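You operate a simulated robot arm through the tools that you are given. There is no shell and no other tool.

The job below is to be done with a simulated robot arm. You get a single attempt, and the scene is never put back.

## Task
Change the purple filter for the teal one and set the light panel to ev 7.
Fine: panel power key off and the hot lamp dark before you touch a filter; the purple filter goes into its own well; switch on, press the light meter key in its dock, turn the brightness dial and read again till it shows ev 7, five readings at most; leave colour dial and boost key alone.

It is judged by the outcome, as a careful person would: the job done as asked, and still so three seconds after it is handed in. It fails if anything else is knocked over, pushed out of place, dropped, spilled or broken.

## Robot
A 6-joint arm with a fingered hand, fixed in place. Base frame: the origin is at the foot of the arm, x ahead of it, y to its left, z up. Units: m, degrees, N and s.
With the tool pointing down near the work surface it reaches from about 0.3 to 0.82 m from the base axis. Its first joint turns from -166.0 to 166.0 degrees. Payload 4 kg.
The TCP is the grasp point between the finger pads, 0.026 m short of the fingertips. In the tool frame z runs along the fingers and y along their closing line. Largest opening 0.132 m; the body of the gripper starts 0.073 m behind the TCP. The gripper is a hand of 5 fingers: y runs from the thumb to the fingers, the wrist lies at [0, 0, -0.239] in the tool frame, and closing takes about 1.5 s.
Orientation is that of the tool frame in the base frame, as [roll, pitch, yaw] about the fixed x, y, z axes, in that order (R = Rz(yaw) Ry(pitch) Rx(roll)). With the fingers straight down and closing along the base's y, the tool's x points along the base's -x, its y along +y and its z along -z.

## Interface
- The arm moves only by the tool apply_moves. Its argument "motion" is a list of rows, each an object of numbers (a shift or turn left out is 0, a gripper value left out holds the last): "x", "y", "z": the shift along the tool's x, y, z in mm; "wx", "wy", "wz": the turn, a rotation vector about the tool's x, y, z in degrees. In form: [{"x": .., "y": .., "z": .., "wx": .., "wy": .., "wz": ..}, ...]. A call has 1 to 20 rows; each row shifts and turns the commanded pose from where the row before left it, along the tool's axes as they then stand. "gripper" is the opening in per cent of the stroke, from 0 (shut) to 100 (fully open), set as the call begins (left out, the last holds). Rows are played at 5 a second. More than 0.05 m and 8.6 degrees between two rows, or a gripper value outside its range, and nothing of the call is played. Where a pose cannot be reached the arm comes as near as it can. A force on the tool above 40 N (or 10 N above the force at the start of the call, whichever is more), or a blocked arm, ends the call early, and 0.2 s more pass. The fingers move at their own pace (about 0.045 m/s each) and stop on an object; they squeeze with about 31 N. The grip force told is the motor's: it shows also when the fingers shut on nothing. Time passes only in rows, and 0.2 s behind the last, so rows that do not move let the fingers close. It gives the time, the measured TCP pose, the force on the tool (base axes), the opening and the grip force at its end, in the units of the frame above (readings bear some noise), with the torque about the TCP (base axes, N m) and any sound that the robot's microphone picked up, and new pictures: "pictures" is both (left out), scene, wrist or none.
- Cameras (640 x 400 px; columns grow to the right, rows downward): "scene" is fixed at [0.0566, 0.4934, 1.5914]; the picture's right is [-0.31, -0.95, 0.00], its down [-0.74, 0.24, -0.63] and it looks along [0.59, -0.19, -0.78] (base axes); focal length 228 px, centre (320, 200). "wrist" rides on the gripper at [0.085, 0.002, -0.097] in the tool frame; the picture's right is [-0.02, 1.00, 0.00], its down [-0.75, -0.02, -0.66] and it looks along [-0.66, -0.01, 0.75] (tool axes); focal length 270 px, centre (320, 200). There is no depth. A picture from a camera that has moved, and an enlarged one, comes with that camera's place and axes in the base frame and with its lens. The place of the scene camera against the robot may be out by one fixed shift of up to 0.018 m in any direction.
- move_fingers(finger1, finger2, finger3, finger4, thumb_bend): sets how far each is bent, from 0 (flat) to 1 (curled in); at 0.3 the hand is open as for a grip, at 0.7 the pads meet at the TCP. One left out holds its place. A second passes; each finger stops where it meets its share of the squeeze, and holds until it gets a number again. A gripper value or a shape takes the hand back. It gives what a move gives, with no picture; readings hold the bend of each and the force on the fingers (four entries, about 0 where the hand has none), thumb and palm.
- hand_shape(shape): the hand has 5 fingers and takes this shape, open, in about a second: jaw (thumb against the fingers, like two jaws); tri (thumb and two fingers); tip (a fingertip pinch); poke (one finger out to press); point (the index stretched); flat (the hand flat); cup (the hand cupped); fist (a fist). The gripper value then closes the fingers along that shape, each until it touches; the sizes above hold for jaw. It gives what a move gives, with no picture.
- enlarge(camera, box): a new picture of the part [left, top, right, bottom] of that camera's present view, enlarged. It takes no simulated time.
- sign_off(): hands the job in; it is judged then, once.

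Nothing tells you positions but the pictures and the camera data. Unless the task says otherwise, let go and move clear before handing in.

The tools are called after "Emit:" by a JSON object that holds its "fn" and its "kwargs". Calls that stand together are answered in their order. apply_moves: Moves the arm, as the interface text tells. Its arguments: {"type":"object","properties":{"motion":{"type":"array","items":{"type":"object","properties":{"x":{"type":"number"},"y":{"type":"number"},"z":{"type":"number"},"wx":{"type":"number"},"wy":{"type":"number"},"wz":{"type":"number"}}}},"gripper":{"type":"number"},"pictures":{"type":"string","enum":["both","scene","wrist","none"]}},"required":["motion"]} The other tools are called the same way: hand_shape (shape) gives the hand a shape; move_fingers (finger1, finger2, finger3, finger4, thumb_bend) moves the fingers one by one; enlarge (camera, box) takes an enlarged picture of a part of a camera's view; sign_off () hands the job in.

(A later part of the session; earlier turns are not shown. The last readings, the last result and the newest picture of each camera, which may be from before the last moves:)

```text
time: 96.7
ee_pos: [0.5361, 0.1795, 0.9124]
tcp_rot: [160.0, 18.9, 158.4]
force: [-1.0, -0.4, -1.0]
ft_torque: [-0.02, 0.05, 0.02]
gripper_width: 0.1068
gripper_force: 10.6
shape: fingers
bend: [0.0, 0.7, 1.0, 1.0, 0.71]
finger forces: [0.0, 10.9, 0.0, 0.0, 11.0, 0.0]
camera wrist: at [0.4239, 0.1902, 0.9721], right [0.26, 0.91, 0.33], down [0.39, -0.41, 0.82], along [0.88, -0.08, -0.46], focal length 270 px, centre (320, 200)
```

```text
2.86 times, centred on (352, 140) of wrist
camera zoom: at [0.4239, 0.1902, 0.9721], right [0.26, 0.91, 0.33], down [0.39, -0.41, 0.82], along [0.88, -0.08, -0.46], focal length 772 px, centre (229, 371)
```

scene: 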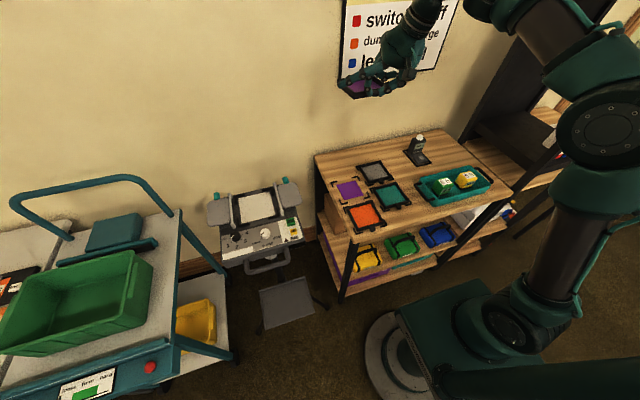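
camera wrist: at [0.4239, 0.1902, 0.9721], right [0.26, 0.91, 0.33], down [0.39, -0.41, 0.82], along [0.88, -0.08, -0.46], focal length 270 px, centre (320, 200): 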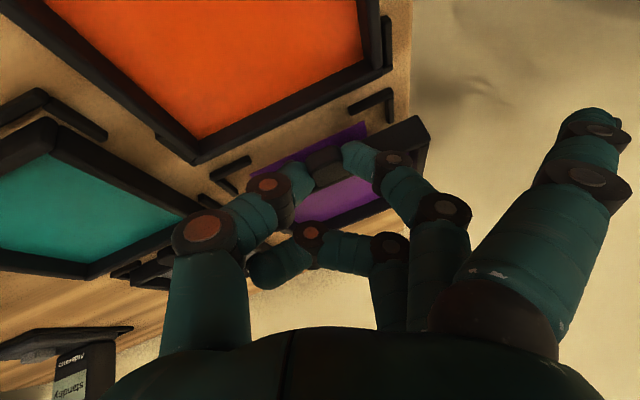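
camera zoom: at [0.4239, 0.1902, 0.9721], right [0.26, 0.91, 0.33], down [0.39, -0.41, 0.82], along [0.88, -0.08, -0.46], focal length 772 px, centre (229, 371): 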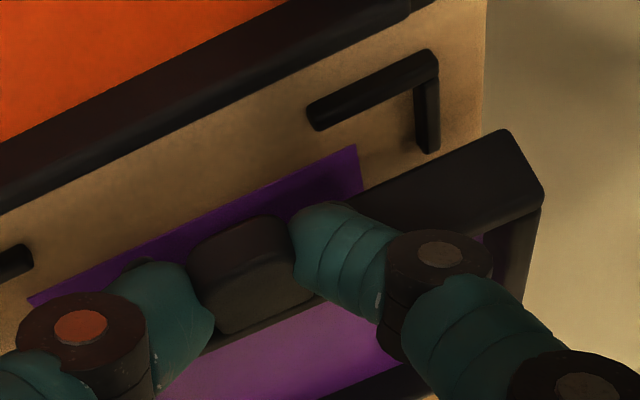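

Emit:
{"fn": "enlarge", "kwargs": {"camera": "scene", "box": [326, 174, 366, 199]}}

Emit:
{"fn": "enlarge", "kwargs": {"camera": "wrist", "box": [230, 180, 454, 320]}}

```text
16.00 times, centred on (346, 186) of scene
camera zoom: at [0.0566, 0.4934, 1.5914], right [-0.31, -0.95, 0.0], down [-0.74, 0.24, -0.63], along [0.59, -0.19, -0.78], focal length 3643 px, centre (-96, 416)
```

zoom: 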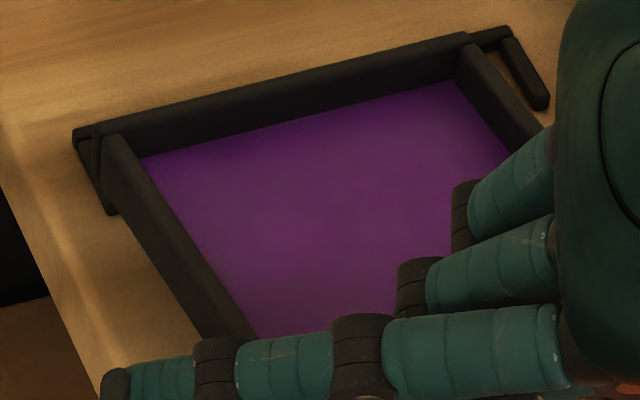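

```text
2.86 times, centred on (342, 250) of wrist
camera zoom: at [0.4239, 0.1902, 0.9721], right [0.26, 0.91, 0.33], down [0.39, -0.41, 0.82], along [0.88, -0.08, -0.46], focal length 772 px, centre (257, 57)
```

zoom: 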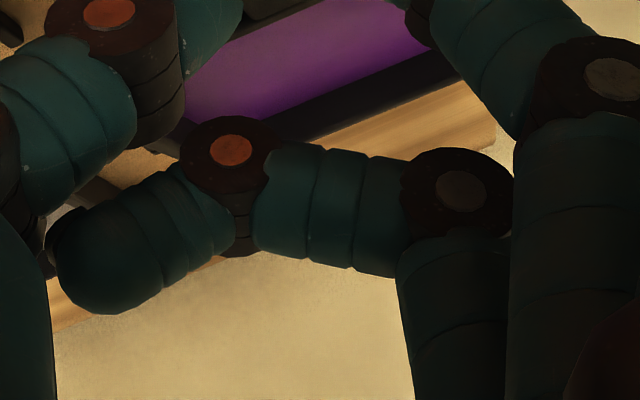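

Comparing the filter's far corners with the far brackets, I need about +9 mm in x and −6.5 mm in y. I'm applying that and looking again.

Emit:
{"fn": "apply_moves", "kwargs": {"motion": [{"x": -10.2, "y": -3.8, "z": 2.4}, {}], "pictures": "none"}}

Emit:
{"fn": "enlarge", "kwargs": {"camera": "scene", "box": [326, 174, 366, 199]}}

Emit:
{"fn": "enlarge", "kwargs": {"camera": "scene", "box": [330, 190, 370, 215]}}

Emit:
{"fn": "enlarge", "kwargs": {"camera": "wrist", "box": [240, 70, 464, 210]}}

```text
time: 97.3
ee_pos: [0.5456, 0.1732, 0.9123]
tcp_rot: [160.0, 18.8, 158.6]
force: [-0.5, -0.3, -0.7]
ft_torque: [-0.02, 0.05, -0.01]
gripper_width: 0.107
gripper_force: 11.2
shape: fingers
bend: [0.0, 0.7, 1.0, 1.0, 0.71]
finger forces: [0.0, 11.1, 0.0, 0.1, 11.1, 0.0]
```

```text
16.00 times, centred on (346, 186) of scene
camera zoom: at [0.0566, 0.4934, 1.5914], right [-0.31, -0.95, 0.0], down [-0.74, 0.24, -0.63], along [0.59, -0.19, -0.78], focal length 3643 px, centre (-96, 416)
```

zoom: 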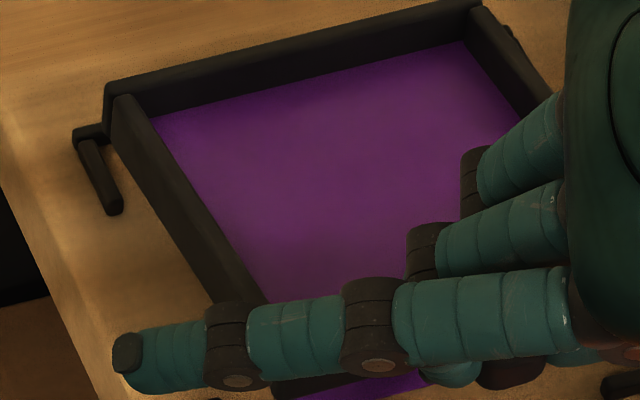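

```text
16.00 times, centred on (350, 202) of scene
camera zoom: at [0.0566, 0.4934, 1.5914], right [-0.31, -0.95, 0.0], down [-0.74, 0.24, -0.63], along [0.59, -0.19, -0.78], focal length 3643 px, centre (-160, 160)
```

zoom: 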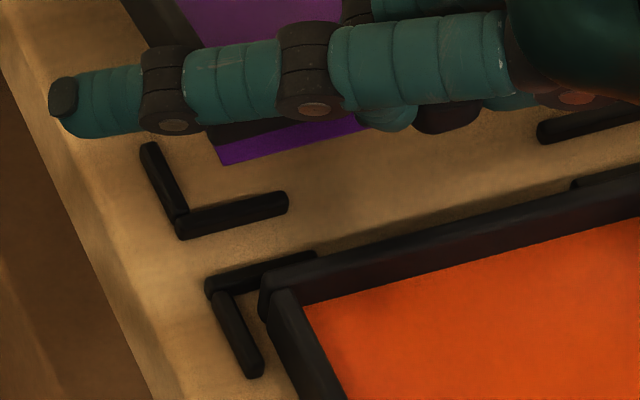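

```text
2.86 times, centred on (352, 140) of wrist
camera zoom: at [0.4325, 0.1841, 0.9726], right [0.26, 0.91, 0.33], down [0.39, -0.41, 0.82], along [0.88, -0.08, -0.46], focal length 772 px, centre (229, 371)
```

zoom: 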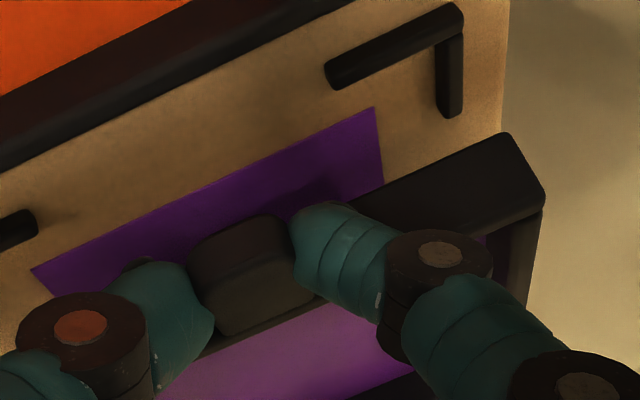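

Using the seated orange filter as a reference, I need another −4 mm in x and −5 mm in y. I'm applying that and lowering 10 mm toward contact.

Emit:
{"fn": "apply_moves", "kwargs": {"motion": [{"x": 1.8, "y": -5.6, "z": -2.7}, {"x": 1.6, "y": -1.6, "z": 4.45}, {"x": 1.6, "y": -1.6, "z": 4.45}, {}], "pictures": "none"}}

Emit:
{"fn": "enlarge", "kwargs": {"camera": "scene", "box": [326, 174, 374, 214]}}

Emit:
{"fn": "enlarge", "kwargs": {"camera": "wrist", "box": [240, 70, 464, 210]}}

```text
time: 98.3
ee_pos: [0.5419, 0.1682, 0.9022]
tcp_rot: [160.0, 18.8, 158.6]
force: [0.0, -0.2, -0.7]
ft_torque: [0.0, 0.06, 0.0]
gripper_width: 0.1068
gripper_force: 10.5
shape: fingers
bend: [0.0, 0.7, 1.0, 1.0, 0.71]
finger forces: [0.1, 11.0, 0.0, 0.0, 11.0, 0.0]
```

```text
10.00 times, centred on (350, 194) of scene
camera zoom: at [0.0566, 0.4934, 1.5914], right [-0.31, -0.95, 0.0], down [-0.74, 0.24, -0.63], along [0.59, -0.19, -0.78], focal length 2277 px, centre (20, 260)
```

zoom: 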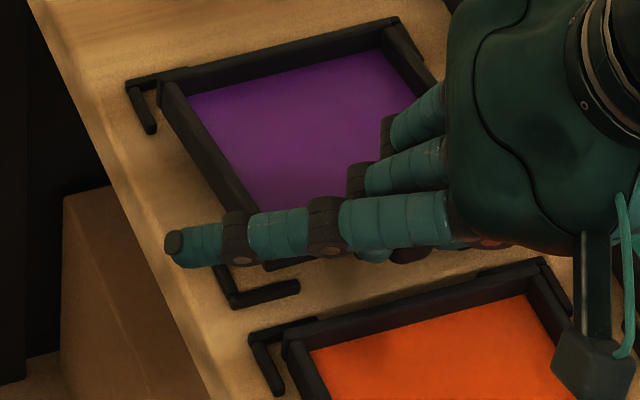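

```text
2.86 times, centred on (352, 140) of wrist
camera zoom: at [0.4287, 0.1795, 0.9624], right [0.26, 0.91, 0.33], down [0.39, -0.41, 0.82], along [0.88, -0.08, -0.46], focal length 772 px, centre (229, 371)
```

zoom: 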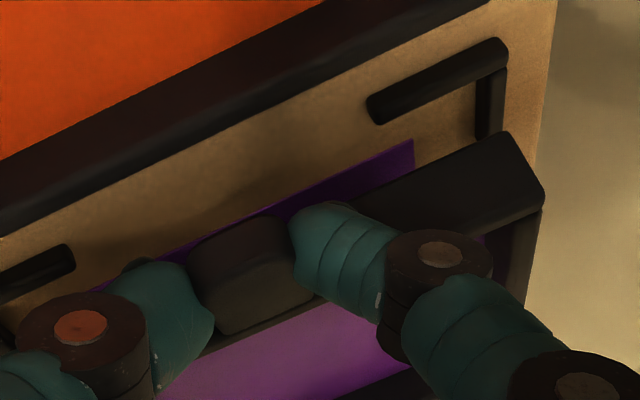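

Relative to its brackets, the purple frame now sits just as the orange one does in its well. I'm lowering gently in steps until it settles.

Emit:
{"fn": "apply_moves", "kwargs": {"motion": [{"x": 1.3, "y": -1.3, "z": 3.56}, {}], "pictures": "none"}}

Emit:
{"fn": "apply_moves", "kwargs": {"motion": [{"x": 1.3, "y": -1.3, "z": 3.56}, {}], "pictures": "none"}}

Emit:
{"fn": "enlarge", "kwargs": {"camera": "scene", "box": [326, 174, 374, 214]}}

Emit:
{"fn": "enlarge", "kwargs": {"camera": "wrist", "box": [240, 70, 464, 210]}}

```text
time: 98.9
ee_pos: [0.5414, 0.1688, 0.8985]
tcp_rot: [160.0, 18.8, 158.5]
force: [-0.1, 0.2, -0.4]
ft_torque: [0.01, 0.08, -0.05]
gripper_width: 0.1072
gripper_force: 11.8
shape: fingers
bend: [0.0, 0.7, 1.0, 1.0, 0.71]
finger forces: [0.0, 11.0, 0.0, 0.0, 10.9, 0.1]
```

```text
time: 99.5
ee_pos: [0.5421, 0.1692, 0.8942]
tcp_rot: [160.0, 18.8, 158.5]
force: [0.0, 0.4, -0.1]
ft_torque: [0.01, 0.04, -0.03]
gripper_width: 0.1072
gripper_force: 10.6
shape: fingers
bend: [0.0, 0.7, 1.0, 1.0, 0.71]
finger forces: [0.1, 11.1, 0.1, 0.1, 10.9, 0.0]
```

```text
10.00 times, centred on (350, 194) of scene
camera zoom: at [0.0566, 0.4934, 1.5914], right [-0.31, -0.95, 0.0], down [-0.74, 0.24, -0.63], along [0.59, -0.19, -0.78], focal length 2277 px, centre (20, 260)
```

zoom: 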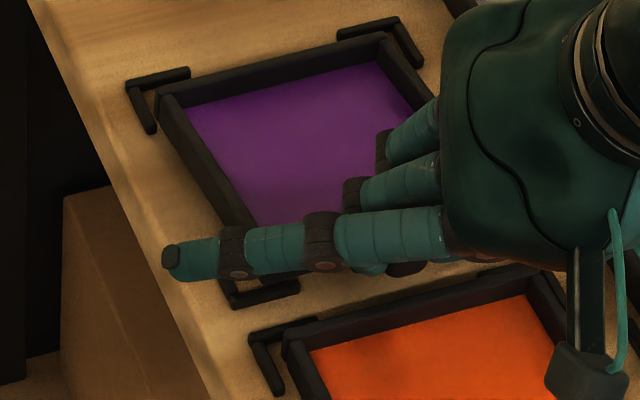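

```text
2.86 times, centred on (352, 140) of wrist
camera zoom: at [0.4292, 0.18, 0.9537], right [0.26, 0.91, 0.33], down [0.39, -0.41, 0.82], along [0.88, -0.08, -0.46], focal length 772 px, centre (229, 371)
```

zoom: 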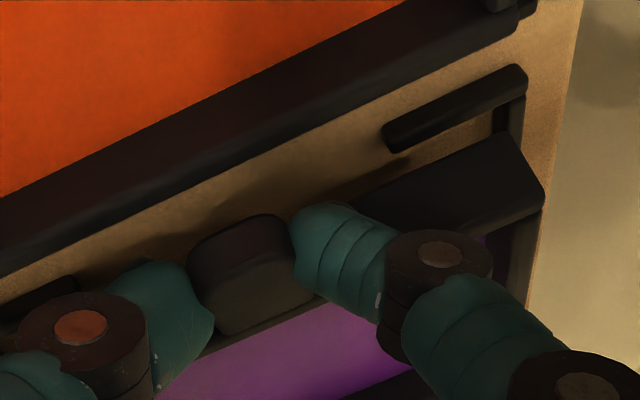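

It's nearly seated. I'm making a fine correction of +3 mm in x and −2 mm in y, then lowering in 2 mm steps until I feel contact.

Emit:
{"fn": "apply_moves", "kwargs": {"motion": [{"x": -3.3, "y": -1.1, "z": 0.8}, {"x": 0.65, "y": -0.65, "z": 1.78}, {}], "pictures": "none"}}

Emit:
{"fn": "apply_moves", "kwargs": {"motion": [{"x": 0.65, "y": -0.65, "z": 1.78}, {}], "pictures": "none"}}

Emit:
{"fn": "apply_moves", "kwargs": {"motion": [{"x": 0.65, "y": -0.65, "z": 1.78}, {}], "pictures": "none"}}

Emit:
{"fn": "enlarge", "kwargs": {"camera": "scene", "box": [326, 174, 374, 214]}}

```text
time: 100.3
ee_pos: [0.5448, 0.1674, 0.8933]
tcp_rot: [159.9, 18.8, 158.5]
force: [-0.3, 0.1, -0.9]
ft_torque: [-0.04, 0.03, 0.02]
gripper_width: 0.1071
gripper_force: 10.6
shape: fingers
bend: [0.0, 0.7, 1.0, 1.0, 0.71]
finger forces: [0.0, 11.0, 0.0, 0.1, 11.0, 0.0]
```

```text
time: 100.9
ee_pos: [0.5448, 0.167, 0.8906]
tcp_rot: [160.0, 18.7, 158.4]
force: [0.4, -0.1, 0.4]
ft_torque: [-0.03, 0.05, -0.01]
gripper_width: 0.1069
gripper_force: 11.0
shape: fingers
bend: [0.0, 0.7, 1.0, 1.0, 0.71]
finger forces: [0.0, 11.0, 0.0, 0.0, 10.9, 0.0]
```

```text
time: 101.5
ee_pos: [0.5447, 0.1673, 0.8886]
tcp_rot: [160.0, 18.8, 158.5]
force: [0.3, -0.5, -0.7]
ft_torque: [-0.01, 0.02, -0.01]
gripper_width: 0.1067
gripper_force: 11.1
shape: fingers
bend: [0.0, 0.7, 1.0, 1.0, 0.71]
finger forces: [0.0, 11.0, 0.0, 0.0, 11.1, 0.0]
```

```text
10.00 times, centred on (350, 194) of scene
camera zoom: at [0.0566, 0.4934, 1.5914], right [-0.31, -0.95, 0.0], down [-0.74, 0.24, -0.63], along [0.59, -0.19, -0.78], focal length 2277 px, centre (20, 260)
```

zoom: 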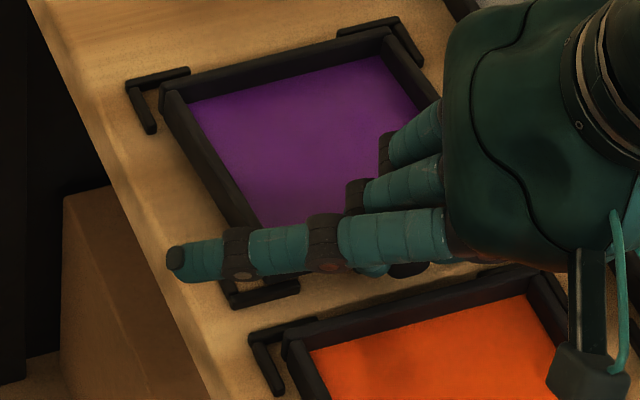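

Emit:
{"fn": "apply_moves", "kwargs": {"motion": [{"x": 0.5, "y": -0.5, "z": 1.33}, {}], "pictures": "none"}}

Emit:
{"fn": "apply_moves", "kwargs": {"motion": [{"x": 0.5, "y": -0.5, "z": 1.33}, {}], "pictures": "none"}}

Emit:
{"fn": "apply_moves", "kwargs": {"motion": [{"x": 0.5, "y": -0.5, "z": 1.33}, {}], "pictures": "wrist"}}

Emit:
{"fn": "enlarge", "kwargs": {"camera": "wrist", "box": [240, 70, 464, 210]}}

Emit:
{"fn": "enlarge", "kwargs": {"camera": "scene", "box": [326, 174, 374, 214]}}

```text
time: 102.1
ee_pos: [0.5441, 0.1661, 0.8879]
tcp_rot: [159.9, 18.7, 158.5]
force: [0.5, 0.3, -0.1]
ft_torque: [-0.01, 0.03, 0.05]
gripper_width: 0.107
gripper_force: 11.2
shape: fingers
bend: [0.0, 0.7, 1.0, 1.0, 0.71]
finger forces: [0.0, 11.4, 0.0, 0.0, 11.4, 0.1]
```

```text
time: 102.7
ee_pos: [0.545, 0.1668, 0.8857]
tcp_rot: [160.0, 18.8, 158.5]
force: [0.0, 0.3, 1.0]
ft_torque: [-0.02, 0.03, -0.01]
gripper_width: 0.1063
gripper_force: 11.9
shape: fingers
bend: [0.0, 0.7, 1.0, 1.0, 0.71]
finger forces: [0.0, 12.2, 0.0, 0.0, 12.1, 0.0]
```

```text
time: 103.3
ee_pos: [0.5444, 0.1672, 0.8854]
tcp_rot: [160.0, 18.8, 158.5]
force: [0.8, -0.2, 0.2]
ft_torque: [0.0, 0.0, 0.02]
gripper_width: 0.1065
gripper_force: 11.7
shape: fingers
bend: [0.0, 0.7, 1.0, 1.0, 0.71]
finger forces: [0.0, 11.7, 0.0, 0.0, 11.8, 0.0]
camera wrist: at [0.4317, 0.1774, 0.9442], right [0.26, 0.91, 0.33], down [0.39, -0.41, 0.82], along [0.88, -0.08, -0.46], focal length 270 px, centre (320, 200)
```

wrist: 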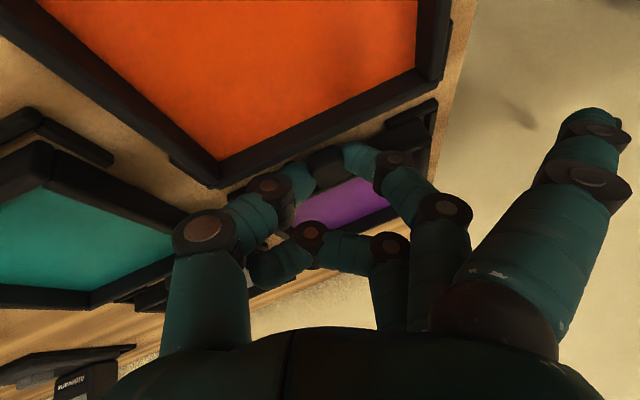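

```text
2.86 times, centred on (352, 140) of wrist
camera zoom: at [0.4317, 0.1774, 0.9442], right [0.26, 0.91, 0.33], down [0.39, -0.41, 0.82], along [0.88, -0.08, -0.46], focal length 772 px, centre (229, 371)
```

zoom: 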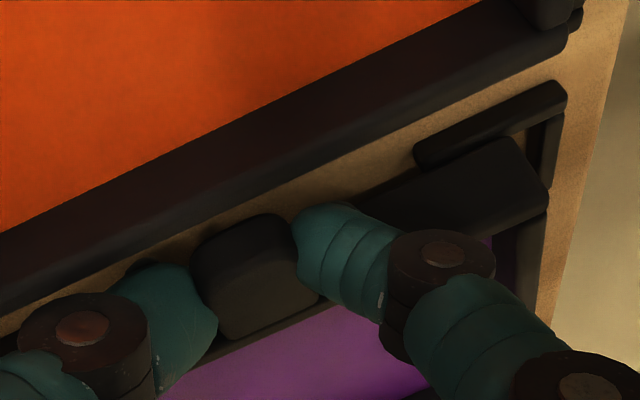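

```text
10.00 times, centred on (350, 194) of scene
camera zoom: at [0.0566, 0.4934, 1.5914], right [-0.31, -0.95, 0.0], down [-0.74, 0.24, -0.63], along [0.59, -0.19, -0.78], focal length 2277 px, centre (20, 260)
```

zoom: 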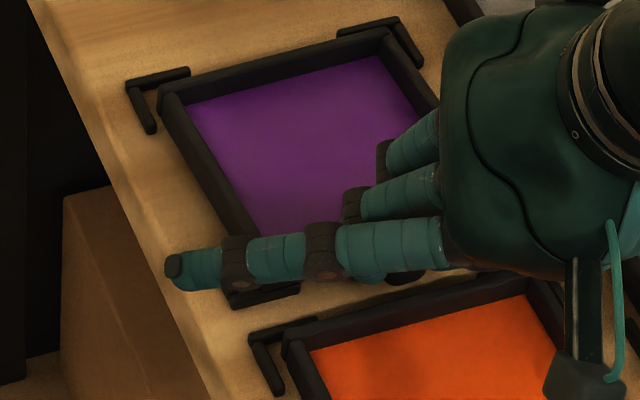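

The far edge is on the table now (the filter started pivoting in the grip). I'm lowering the near side a little more.

Emit:
{"fn": "apply_moves", "kwargs": {"motion": [{"x": 0.65, "y": -0.65, "z": 1.78}, {}], "pictures": "none"}}

Emit:
{"fn": "apply_moves", "kwargs": {"motion": [{"x": 0.65, "y": -0.65, "z": 1.78}, {}], "pictures": "none"}}

Emit:
{"fn": "enlarge", "kwargs": {"camera": "wrist", "box": [240, 70, 464, 210]}}

Emit:
{"fn": "enlarge", "kwargs": {"camera": "scene", "box": [326, 174, 374, 214]}}

```text
time: 103.9
ee_pos: [0.544, 0.1663, 0.883]
tcp_rot: [160.0, 18.7, 158.6]
force: [0.5, -0.6, 1.2]
ft_torque: [0.05, 0.01, -0.01]
gripper_width: 0.1066
gripper_force: 11.4
shape: fingers
bend: [0.0, 0.7, 1.0, 1.0, 0.71]
finger forces: [0.1, 11.4, 0.0, 0.1, 11.9, 0.0]
```

```text
time: 104.5
ee_pos: [0.5457, 0.1666, 0.8796]
tcp_rot: [159.9, 18.8, 158.5]
force: [-1.8, 0.0, 7.1]
ft_torque: [0.06, -0.01, 0.03]
gripper_width: 0.1063
gripper_force: 13.3
shape: fingers
bend: [0.0, 0.7, 1.0, 1.0, 0.72]
finger forces: [0.0, 12.6, 0.0, 0.0, 13.9, 0.0]
```

```text
2.86 times, centred on (352, 140) of wrist
camera zoom: at [0.4313, 0.1773, 0.94], right [0.26, 0.91, 0.33], down [0.39, -0.41, 0.82], along [0.88, -0.08, -0.46], focal length 772 px, centre (229, 371)
```

zoom: 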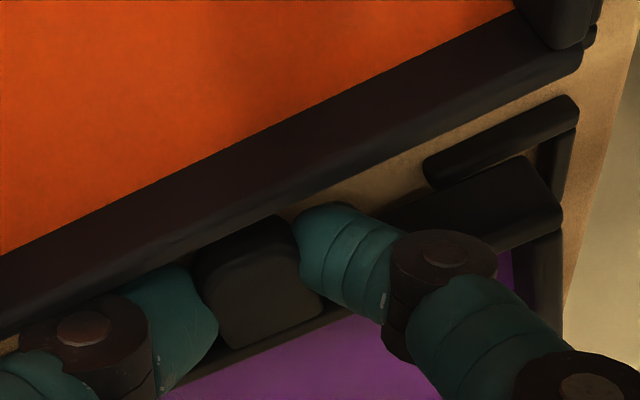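

```text
10.00 times, centred on (350, 194) of scene
camera zoom: at [0.0566, 0.4934, 1.5914], right [-0.31, -0.95, 0.0], down [-0.74, 0.24, -0.63], along [0.59, -0.19, -0.78], focal length 2277 px, centre (20, 260)
```

zoom: 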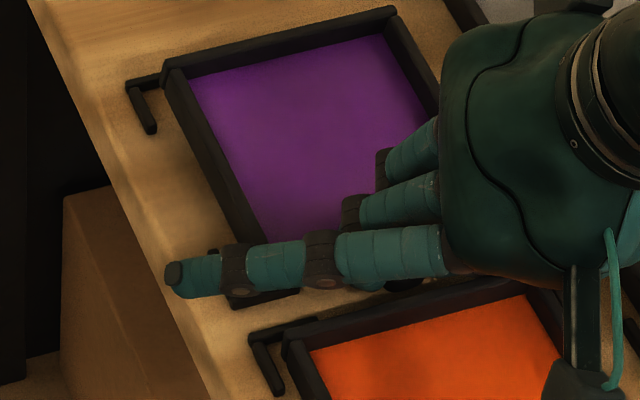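

I've pressed slightly past flat, and pushing the tab down levers the far edge up. I'm backing up 3 mm so it lies flat, then releasing.

Emit:
{"fn": "apply_moves", "kwargs": {"motion": [{"x": -1.0, "y": 1.0, "z": -2.9}, {}], "pictures": "none"}}

Emit:
{"fn": "enlarge", "kwargs": {"camera": "scene", "box": [326, 174, 374, 214]}}

Emit:
{"fn": "enlarge", "kwargs": {"camera": "wrist", "box": [240, 70, 464, 210]}}

```text
time: 105.1
ee_pos: [0.5441, 0.1661, 0.8841]
tcp_rot: [160.0, 18.9, 158.5]
force: [0.6, 0.5, 0.1]
ft_torque: [-0.01, -0.01, 0.04]
gripper_width: 0.1063
gripper_force: 11.4
shape: fingers
bend: [0.0, 0.7, 1.0, 1.0, 0.71]
finger forces: [0.1, 11.6, 0.0, 0.0, 11.5, 0.0]
```

```text
10.00 times, centred on (350, 194) of scene
camera zoom: at [0.0566, 0.4934, 1.5914], right [-0.31, -0.95, 0.0], down [-0.74, 0.24, -0.63], along [0.59, -0.19, -0.78], focal length 2277 px, centre (20, 260)
```

zoom: 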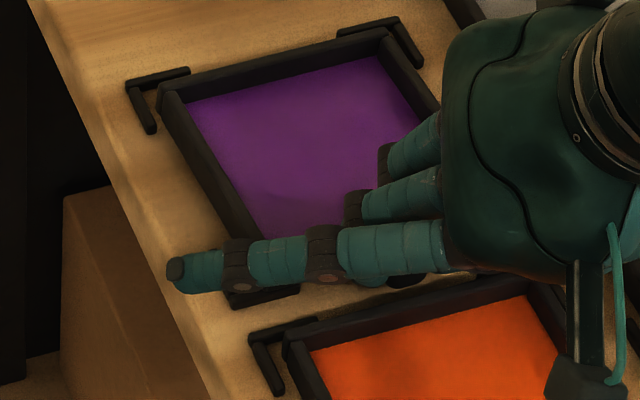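

```text
2.86 times, centred on (352, 140) of wrist
camera zoom: at [0.4311, 0.1769, 0.9429], right [0.26, 0.91, 0.33], down [0.39, -0.41, 0.82], along [0.88, -0.08, -0.46], focal length 772 px, centre (229, 371)
```

zoom: 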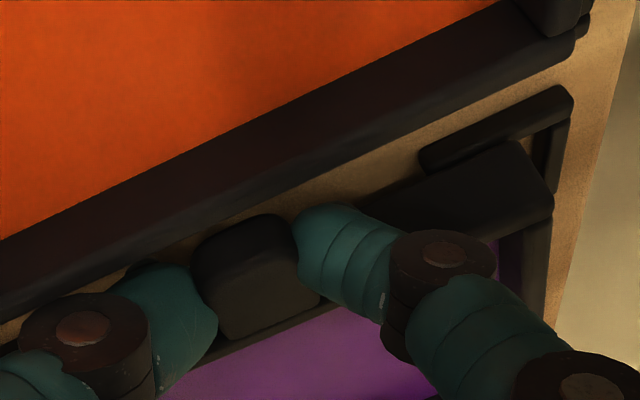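

It sits flat in the well. I'm releasing gently.

Emit:
{"fn": "move_fingers", "kwargs": {"finger2": 0.63, "thumb_bend": 0.63}}

Emit:
{"fn": "enlarge", "kwargs": {"camera": "scene", "box": [326, 174, 374, 214]}}

Emit:
{"fn": "enlarge", "kwargs": {"camera": "wrist", "box": [240, 70, 464, 210]}}

```text
time: 106.1
ee_pos: [0.5434, 0.1655, 0.8842]
tcp_rot: [160.1, 18.8, 158.6]
force: [-4.6, -0.5, 11.7]
ft_torque: [-0.07, 0.16, -0.06]
gripper_width: 0.1102
gripper_force: 6.6
shape: fingers
bend: [0.0, 0.63, 1.0, 1.0, 0.66]
finger forces: [0.0, 0.5, 0.0, 0.0, 12.1, 0.0]
```

```text
10.00 times, centred on (350, 194) of scene
camera zoom: at [0.0566, 0.4934, 1.5914], right [-0.31, -0.95, 0.0], down [-0.74, 0.24, -0.63], along [0.59, -0.19, -0.78], focal length 2277 px, centre (20, 260)
```

zoom: 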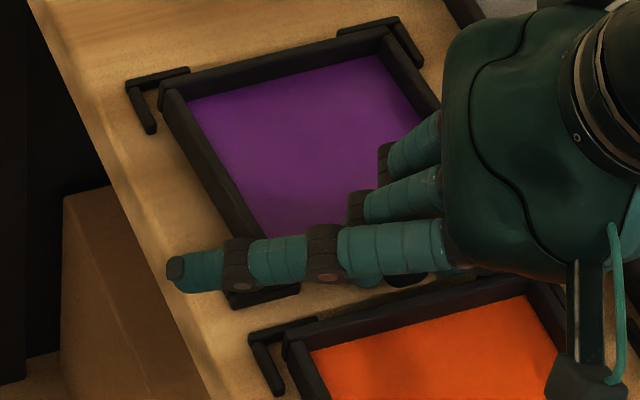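

```text
2.86 times, centred on (352, 140) of wrist
camera zoom: at [0.4311, 0.1769, 0.9433], right [0.26, 0.91, 0.33], down [0.39, -0.41, 0.82], along [0.88, -0.08, -0.46], focal length 772 px, centre (229, 371)
```

zoom: 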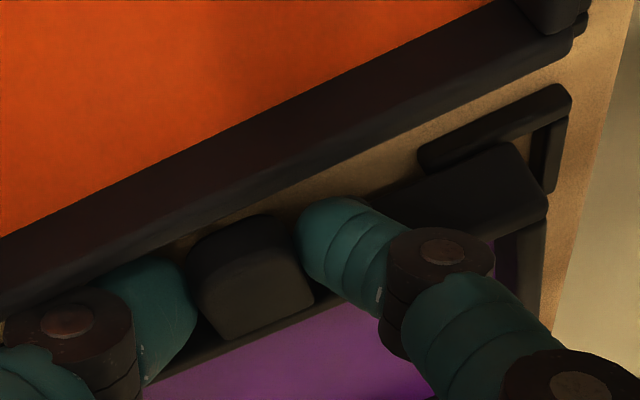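

Released. The thumb is pressing on the table, so I'm lifting straight up.

Emit:
{"fn": "apply_moves", "kwargs": {"motion": [{"x": -1.6, "y": 1.6, "z": -4.4}, {"x": -3.2, "y": 3.2, "z": -8.9}, {"x": -6.5, "y": 6.5, "z": -17.8}, {"x": -13, "y": 13, "z": -35.6}, {"x": -13, "y": 13, "z": -35.6}, {"x": -13, "y": 13, "z": -35.6}, {}]}}

Emit:
{"fn": "enlarge", "kwargs": {"camera": "scene", "box": [310, 150, 406, 230]}}

Emit:
{"fn": "enlarge", "kwargs": {"camera": "wrist", "box": [160, 0, 480, 200]}}

```text
time: 107.7
ee_pos: [0.5452, 0.1652, 1.041]
tcp_rot: [159.9, 18.7, 158.5]
force: [0.6, -0.9, 0.0]
ft_torque: [0.0, 0.01, 0.01]
gripper_width: 0.1151
gripper_force: 0.1
shape: fingers
bend: [0.0, 0.63, 1.0, 1.0, 0.63]
finger forces: [0.0, 0.0, 0.0, 0.1, 0.1, 0.0]
camera wrist: at [0.4322, 0.1757, 1.0998], right [0.26, 0.91, 0.33], down [0.39, -0.41, 0.82], along [0.88, -0.08, -0.46], focal length 270 px, centre (320, 200)
```

scene: 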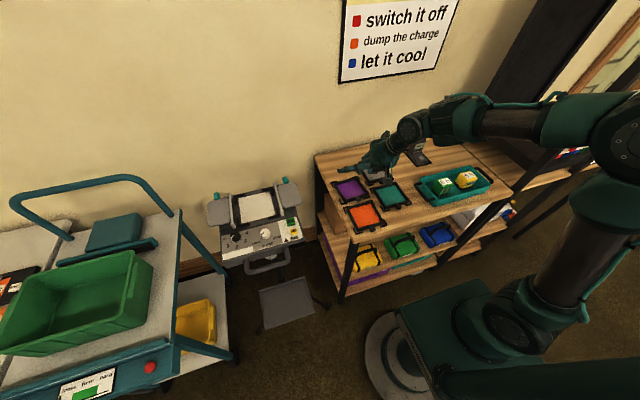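
wrist: 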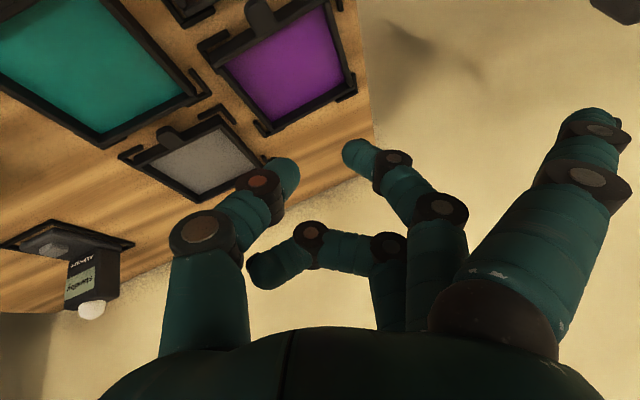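

```text
5.00 times, centred on (358, 190) of scene
camera zoom: at [0.0566, 0.4934, 1.5914], right [-0.31, -0.95, 0.0], down [-0.74, 0.24, -0.63], along [0.59, -0.19, -0.78], focal length 1138 px, centre (130, 250)
```

zoom: 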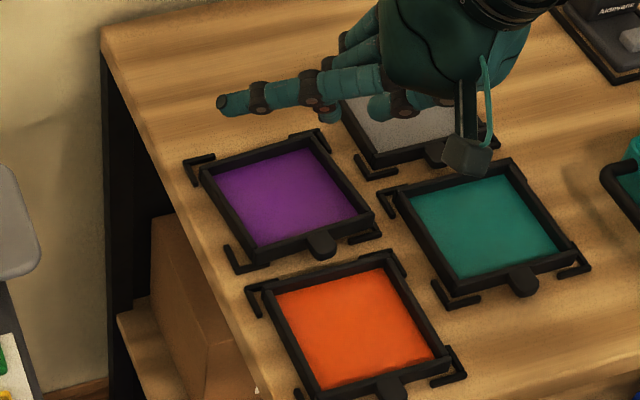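

```text
2.00 times, centred on (320, 100) of wrist
camera zoom: at [0.4322, 0.1757, 1.0998], right [0.26, 0.91, 0.33], down [0.39, -0.41, 0.82], along [0.88, -0.08, -0.46], focal length 541 px, centre (320, 400)
```

zoom: 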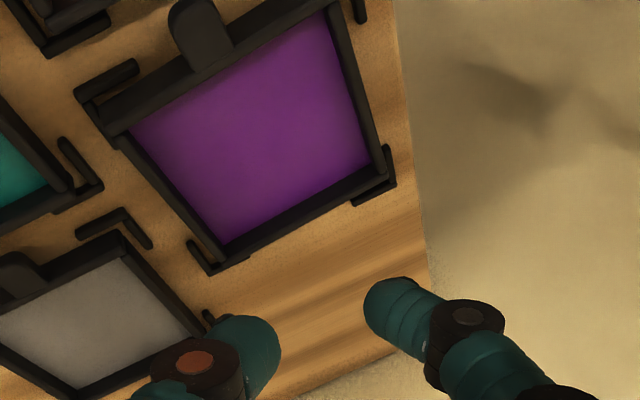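

The purple filter is seated flat inside its own well's brackets. Now for the teal one: I'm levelling the hand and moving above the teal filter's tab for a close look.

Emit:
{"fn": "apply_moves", "kwargs": {"motion": [{"wx": 4.9, "wy": 4.75, "wz": 0.43}, {"wx": 4.9, "wy": 4.75, "wz": 0.43}, {"wx": 4.9, "wy": 4.75, "wz": 0.43}, {"wx": 4.8, "wy": 4.75, "wz": 0.43}, {"x": 11, "y": -39}, {"x": 11, "y": -39}, {"x": 11, "y": -39, "z": 30}, {"x": 11.5, "y": -39, "z": 30}, {}]}}

Emit:
{"fn": "enlarge", "kwargs": {"camera": "wrist", "box": [200, 90, 440, 240]}}

Emit:
{"fn": "enlarge", "kwargs": {"camera": "scene", "box": [330, 160, 426, 220]}}

```text
refused: row 7 steps farther than a row can; nothing moved
```

```text
2.67 times, centred on (320, 165) of wrist
camera zoom: at [0.4322, 0.1757, 1.0998], right [0.26, 0.91, 0.33], down [0.39, -0.41, 0.82], along [0.88, -0.08, -0.46], focal length 721 px, centre (320, 293)
```

zoom: 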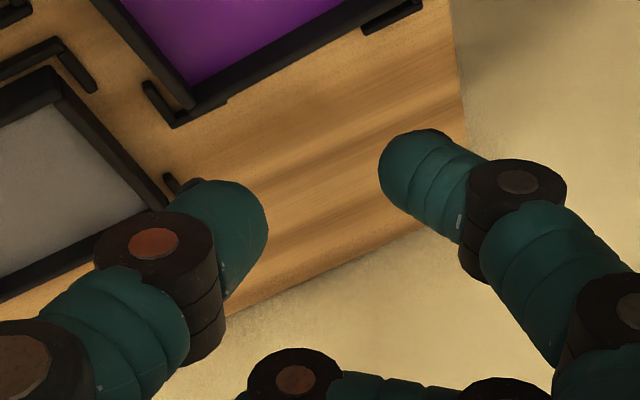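

```text
6.67 times, centred on (378, 190) of scene
camera zoom: at [0.0566, 0.4934, 1.5914], right [-0.31, -0.95, 0.0], down [-0.74, 0.24, -0.63], along [0.59, -0.19, -0.78], focal length 1518 px, centre (-67, 267)
```

zoom: 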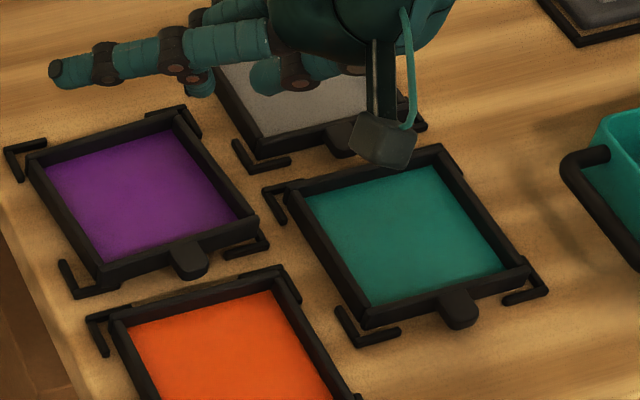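

That command had one step too long. I'm splitting it.

Emit:
{"fn": "apply_moves", "kwargs": {"motion": [{"wx": 4.9, "wy": 4.75, "wz": 0.43}, {"wx": 4.9, "wy": 4.75, "wz": 0.43}, {"wx": 4.9, "wy": 4.75, "wz": 0.43}, {"wx": 4.8, "wy": 4.75, "wz": 0.43}, {"x": 11, "y": -39}, {"x": 11, "y": -39}, {"x": 11, "y": -39}, {"x": 11.5, "y": -39}, {"z": 30}, {"z": 30}, {}]}}

Emit:
{"fn": "enlarge", "kwargs": {"camera": "wrist", "box": [200, 90, 440, 240]}}

Emit:
{"fn": "enlarge", "kwargs": {"camera": "scene", "box": [330, 160, 426, 220]}}

```text
time: 110.1
ee_pos: [0.4505, 0.0366, 0.9797]
tcp_rot: [179.9, 0.0, 160.0]
force: [0.2, -0.1, 0.1]
ft_torque: [0.03, 0.0, 0.0]
gripper_width: 0.1151
gripper_force: 0.0
shape: fingers
bend: [0.0, 0.63, 1.0, 1.0, 0.63]
finger forces: [0.1, 0.0, 0.1, 0.1, 0.0, 0.0]
camera wrist: at [0.3712, 0.0664, 1.0762], right [0.36, 0.93, 0.0], down [0.7, -0.27, 0.66], along [0.61, -0.24, -0.75], focal length 270 px, centre (320, 200)
```

scene: 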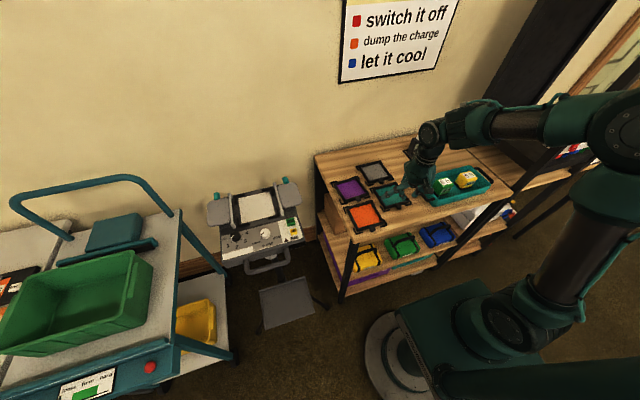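
wrist: 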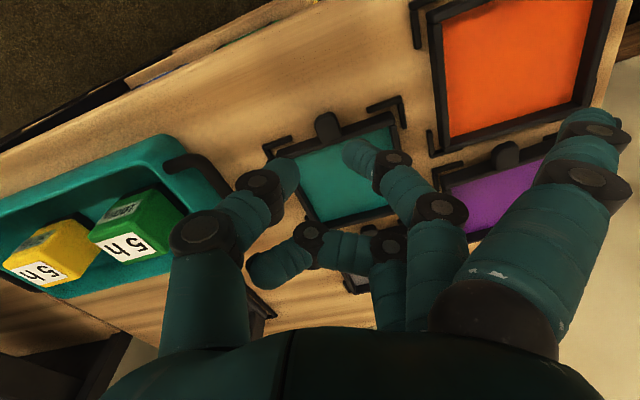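

```text
2.67 times, centred on (320, 165) of wrist
camera zoom: at [0.3712, 0.0664, 1.0762], right [0.36, 0.93, 0.0], down [0.7, -0.27, 0.66], along [0.61, -0.24, -0.75], focal length 721 px, centre (320, 293)
```

zoom: 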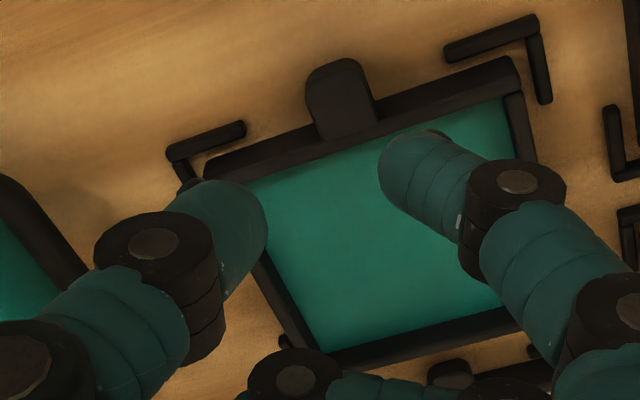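

```text
6.67 times, centred on (378, 190) of scene
camera zoom: at [0.0566, 0.4934, 1.5914], right [-0.31, -0.95, 0.0], down [-0.74, 0.24, -0.63], along [0.59, -0.19, -0.78], focal length 1518 px, centre (-67, 267)
```

zoom: 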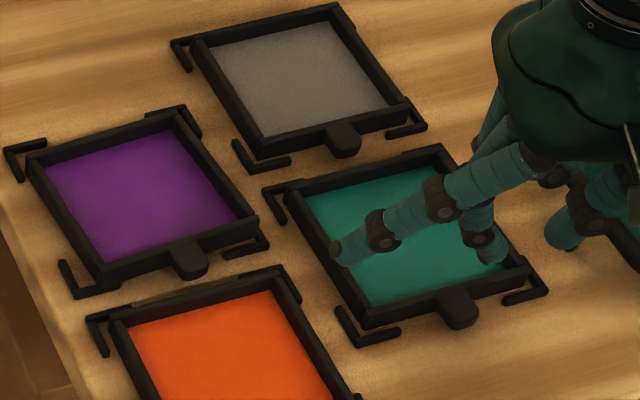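

The teal tab is centred at about (0.467, 0.037), with its top at z ≈ 0.875. I'm using the same pinch as before: tuck the index, move over, and descend to just above.

Emit:
{"fn": "move_fingers", "kwargs": {"finger1": 1.0, "finger2": 0.62, "thumb_bend": 0.62}}

Emit:
{"fn": "apply_moves", "kwargs": {"motion": [{"x": -18.7, "y": 5.7}, {"z": 30}, {"z": 30}, {"z": 8}, {}], "pictures": "none"}}

Emit:
{"fn": "enlarge", "kwargs": {"camera": "scene", "box": [360, 185, 408, 215]}}

Emit:
{"fn": "enlarge", "kwargs": {"camera": "wrist", "box": [200, 90, 440, 240]}}

```text
time: 111.1
ee_pos: [0.4496, 0.0361, 0.9799]
tcp_rot: [179.9, -0.1, 160.1]
force: [0.5, 0.0, 0.2]
ft_torque: [0.02, 0.03, -0.03]
gripper_width: 0.0469
gripper_force: 0.0
shape: fingers
bend: [1.0, 0.62, 1.0, 1.0, 0.62]
finger forces: [0.1, 0.1, 0.0, 0.0, 0.0, 0.0]
```

```text
time: 112.3
ee_pos: [0.4691, 0.036, 0.9107]
tcp_rot: [-179.9, -0.1, 160.1]
force: [0.8, 0.9, 0.2]
ft_torque: [0.01, -0.01, 0.01]
gripper_width: 0.0471
gripper_force: 0.0
shape: fingers
bend: [1.0, 0.62, 1.0, 1.0, 0.62]
finger forces: [0.0, 0.0, 0.1, 0.0, 0.0, 0.0]
```

```text
13.33 times, centred on (384, 200) of scene
camera zoom: at [0.0566, 0.4934, 1.5914], right [-0.31, -0.95, 0.0], down [-0.74, 0.24, -0.63], along [0.59, -0.19, -0.78], focal length 3036 px, centre (-533, 200)
```

zoom: 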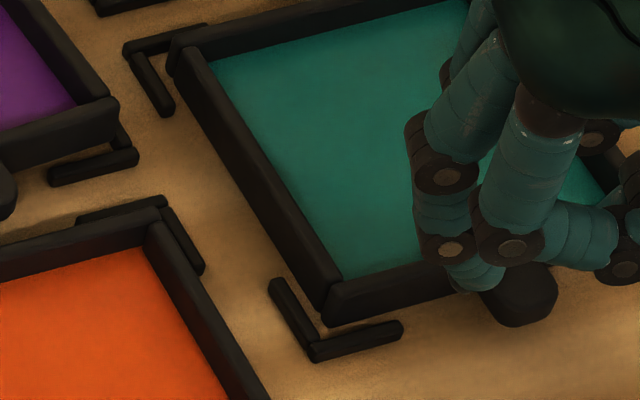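

```text
2.67 times, centred on (320, 165) of wrist
camera zoom: at [0.3914, 0.0659, 1.0069], right [0.36, 0.93, 0.0], down [0.7, -0.27, 0.66], along [0.61, -0.24, -0.75], focal length 721 px, centre (320, 293)
```

zoom: 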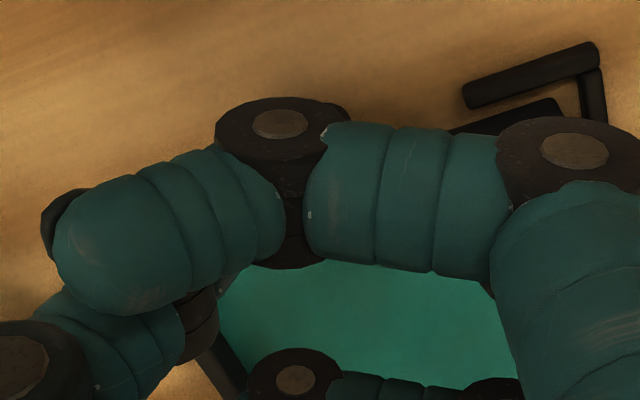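

Emit:
{"fn": "apply_moves", "kwargs": {"motion": [{"x": -0.8, "y": 0.2, "z": 5}, {}], "pictures": "none"}}

Emit:
{"fn": "apply_moves", "kwargs": {"motion": [{"z": 4}, {}], "pictures": "none"}}

Emit:
{"fn": "apply_moves", "kwargs": {"motion": [{"z": 3}, {}], "pictures": "none"}}

Emit:
{"fn": "apply_moves", "kwargs": {"motion": [{"z": 2}, {}], "pictures": "none"}}

Emit:
{"fn": "enlarge", "kwargs": {"camera": "scene", "box": [360, 185, 408, 215]}}

```text
time: 112.9
ee_pos: [0.4697, 0.0352, 0.9061]
tcp_rot: [-180.0, -0.1, 160.1]
force: [0.2, -0.1, -0.3]
ft_torque: [0.0, 0.01, 0.04]
gripper_width: 0.0467
gripper_force: 0.0
shape: fingers
bend: [1.0, 0.62, 1.0, 1.0, 0.62]
finger forces: [0.1, 0.0, 0.1, 0.0, 0.0, 0.0]
```

```text
time: 113.5
ee_pos: [0.47, 0.0353, 0.9008]
tcp_rot: [-179.9, -0.2, 160.1]
force: [0.3, -0.1, 0.0]
ft_torque: [-0.01, 0.02, -0.01]
gripper_width: 0.047
gripper_force: 0.1
shape: fingers
bend: [1.0, 0.62, 1.0, 1.0, 0.62]
finger forces: [0.0, 0.1, 0.0, 0.0, 0.1, 0.0]
```

```text
time: 114.1
ee_pos: [0.4696, 0.034, 0.898]
tcp_rot: [-179.9, -0.2, 160.1]
force: [0.3, -0.1, -0.5]
ft_torque: [0.01, -0.03, 0.03]
gripper_width: 0.0467
gripper_force: 0.0
shape: fingers
bend: [1.0, 0.62, 1.0, 1.0, 0.62]
finger forces: [0.1, 0.1, 0.1, 0.1, 0.0, 0.0]
```

```text
time: 114.7
ee_pos: [0.4702, 0.0341, 0.8958]
tcp_rot: [180.0, -0.1, 160.2]
force: [-0.4, 0.1, -0.4]
ft_torque: [0.03, 0.03, 0.0]
gripper_width: 0.0468
gripper_force: 0.1
shape: fingers
bend: [1.0, 0.62, 1.0, 1.0, 0.62]
finger forces: [0.1, 0.1, 0.0, 0.1, 0.1, 0.0]
```

```text
13.33 times, centred on (384, 200) of scene
camera zoom: at [0.0566, 0.4934, 1.5914], right [-0.31, -0.95, 0.0], down [-0.74, 0.24, -0.63], along [0.59, -0.19, -0.78], focal length 3036 px, centre (-533, 200)
```

zoom: 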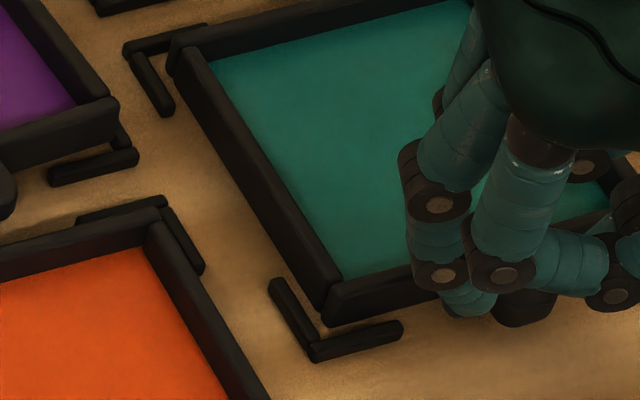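

Emit:
{"fn": "apply_moves", "kwargs": {"motion": [{"z": 2}, {}], "pictures": "none"}}

Emit:
{"fn": "apply_moves", "kwargs": {"motion": [{"z": 2}, {}], "pictures": "none"}}

Emit:
{"fn": "apply_moves", "kwargs": {"motion": [{"z": 1.5}, {}], "pictures": "none"}}

```text
time: 115.3
ee_pos: [0.4702, 0.0336, 0.8948]
tcp_rot: [180.0, 0.0, 160.1]
force: [-0.2, -0.4, 0.2]
ft_torque: [0.02, -0.01, -0.01]
gripper_width: 0.0468
gripper_force: 0.0
shape: fingers
bend: [1.0, 0.62, 1.0, 1.0, 0.62]
finger forces: [0.0, 0.0, 0.1, 0.0, 0.0, 0.0]
```

```text
time: 115.9
ee_pos: [0.4696, 0.0341, 0.8933]
tcp_rot: [180.0, -0.1, 160.1]
force: [0.1, 0.5, -0.6]
ft_torque: [0.0, 0.01, 0.02]
gripper_width: 0.0467
gripper_force: 0.1
shape: fingers
bend: [1.0, 0.62, 1.0, 1.0, 0.62]
finger forces: [0.0, 0.1, 0.1, 0.1, 0.1, 0.0]
```

```text
time: 116.5
ee_pos: [0.468, 0.034, 0.8908]
tcp_rot: [180.0, -0.1, 160.2]
force: [-1.0, -0.3, 0.5]
ft_torque: [0.02, -0.03, 0.0]
gripper_width: 0.0465
gripper_force: 0.1
shape: fingers
bend: [1.0, 0.62, 1.0, 1.0, 0.62]
finger forces: [0.0, 0.0, 0.1, 0.0, 0.0, 0.0]
```

I'm low enough. Closing on the tab in stages.

Emit:
{"fn": "move_fingers", "kwargs": {"finger2": 0.655, "thumb_bend": 0.655}}

Emit:
{"fn": "move_fingers", "kwargs": {"finger2": 0.7, "thumb_bend": 0.7}}

Emit:
{"fn": "enlarge", "kwargs": {"camera": "scene", "box": [360, 185, 408, 215]}}

```text
time: 117.5
ee_pos: [0.4701, 0.0336, 0.8913]
tcp_rot: [-180.0, -0.1, 160.1]
force: [-1.0, 0.9, -0.2]
ft_torque: [-0.01, 0.01, 0.01]
gripper_width: 0.0455
gripper_force: 0.1
shape: fingers
bend: [1.0, 0.65, 1.0, 1.0, 0.65]
finger forces: [0.0, 0.1, 0.0, 0.0, 0.1, 0.0]
```

```text
time: 118.5
ee_pos: [0.4682, 0.0335, 0.8912]
tcp_rot: [-180.0, -0.1, 160.1]
force: [-0.8, 1.1, 2.2]
ft_torque: [0.0, 0.02, 0.01]
gripper_width: 0.0444
gripper_force: 1.5
shape: fingers
bend: [1.0, 0.68, 1.0, 1.0, 0.69]
finger forces: [0.1, 2.0, 0.1, 0.0, 1.7, 0.0]
```

```text
13.33 times, centred on (384, 200) of scene
camera zoom: at [0.0566, 0.4934, 1.5914], right [-0.31, -0.95, 0.0], down [-0.74, 0.24, -0.63], along [0.59, -0.19, -0.78], focal length 3036 px, centre (-533, 200)
```

zoom: 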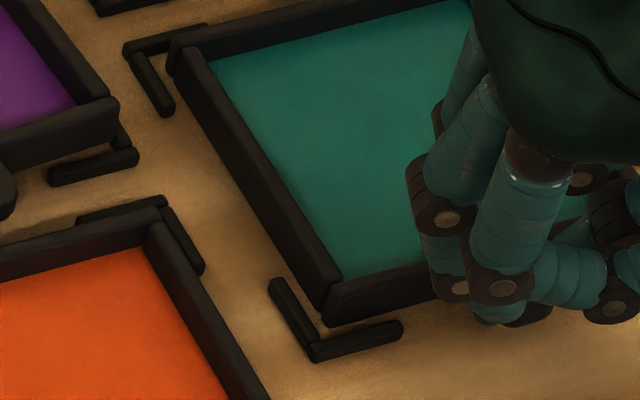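

Contact came late, so the tips are probably still too high on the tab. I'm reopening, going down until the thumb touches, and retrying.

Emit:
{"fn": "move_fingers", "kwargs": {"finger2": 0.63, "thumb_bend": 0.63}}

Emit:
{"fn": "apply_moves", "kwargs": {"motion": [{"z": 2}, {}], "pictures": "none"}}

Emit:
{"fn": "apply_moves", "kwargs": {"motion": [{"z": 2}, {}], "pictures": "none"}}

Emit:
{"fn": "apply_moves", "kwargs": {"motion": [{"z": 2}, {}], "pictures": "none"}}

```text
time: 119.5
ee_pos: [0.4691, 0.034, 0.8922]
tcp_rot: [180.0, -0.1, 160.0]
force: [-0.5, -0.7, -0.2]
ft_torque: [0.01, 0.01, 0.0]
gripper_width: 0.0464
gripper_force: 0.1
shape: fingers
bend: [1.0, 0.63, 1.0, 1.0, 0.63]
finger forces: [0.0, 0.1, 0.0, 0.1, 0.0, 0.0]
```

```text
time: 120.1
ee_pos: [0.4689, 0.0339, 0.889]
tcp_rot: [179.9, -0.1, 160.1]
force: [0.3, 0.4, -0.6]
ft_torque: [0.0, -0.01, 0.0]
gripper_width: 0.0462
gripper_force: 0.0
shape: fingers
bend: [1.0, 0.63, 1.0, 1.0, 0.63]
finger forces: [0.0, 0.0, 0.0, 0.1, 0.0, 0.1]
```

```text
time: 120.7
ee_pos: [0.4699, 0.0334, 0.8862]
tcp_rot: [-180.0, 0.0, 160.0]
force: [0.0, -0.2, -0.4]
ft_torque: [0.01, -0.02, 0.04]
gripper_width: 0.0463
gripper_force: 0.0
shape: fingers
bend: [1.0, 0.63, 1.0, 1.0, 0.63]
finger forces: [0.1, 0.0, 0.0, 0.0, 0.0, 0.1]
```

```text
time: 121.3
ee_pos: [0.4693, 0.0341, 0.8847]
tcp_rot: [180.0, -0.1, 160.0]
force: [-0.1, 0.5, 0.9]
ft_torque: [0.01, 0.0, 0.0]
gripper_width: 0.0465
gripper_force: 0.0
shape: fingers
bend: [1.0, 0.63, 1.0, 1.0, 0.63]
finger forces: [0.1, 0.1, 0.0, 0.0, 0.0, 0.1]
```

Emit:
{"fn": "apply_moves", "kwargs": {"motion": [{"z": 2}, {}], "pictures": "none"}}

Emit:
{"fn": "apply_moves", "kwargs": {"motion": [{"z": 2}, {}], "pictures": "none"}}

Emit:
{"fn": "enlarge", "kwargs": {"camera": "scene", "box": [360, 185, 408, 215]}}

```text
time: 121.9
ee_pos: [0.4691, 0.034, 0.8824]
tcp_rot: [-180.0, -0.1, 160.0]
force: [-0.1, -0.5, 0.3]
ft_torque: [0.02, -0.01, 0.0]
gripper_width: 0.0466
gripper_force: 0.1
shape: fingers
bend: [1.0, 0.63, 1.0, 1.0, 0.63]
finger forces: [0.1, 0.0, 0.0, 0.0, 0.0, 0.0]
```

```text
time: 122.5
ee_pos: [0.4685, 0.0345, 0.8812]
tcp_rot: [179.9, -0.2, 160.1]
force: [-0.7, -0.1, 5.1]
ft_torque: [-0.1, 0.06, -0.02]
gripper_width: 0.0465
gripper_force: 2.4
shape: fingers
bend: [1.0, 0.63, 1.0, 1.0, 0.63]
finger forces: [0.0, 0.1, 0.0, 0.0, 5.1, 0.0]
```

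```text
13.33 times, centred on (384, 200) of scene
camera zoom: at [0.0566, 0.4934, 1.5914], right [-0.31, -0.95, 0.0], down [-0.74, 0.24, -0.63], along [0.59, -0.19, -0.78], focal length 3036 px, centre (-533, 200)
```

zoom: 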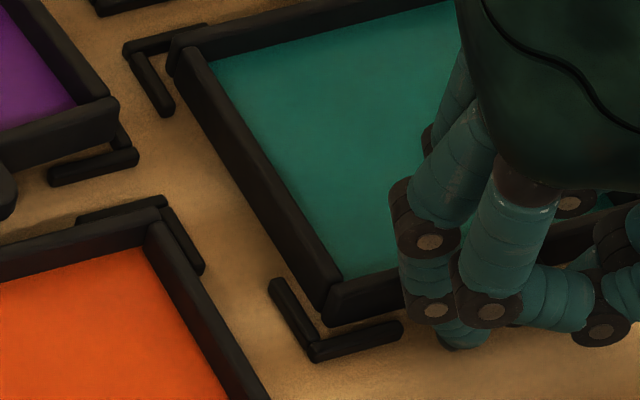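

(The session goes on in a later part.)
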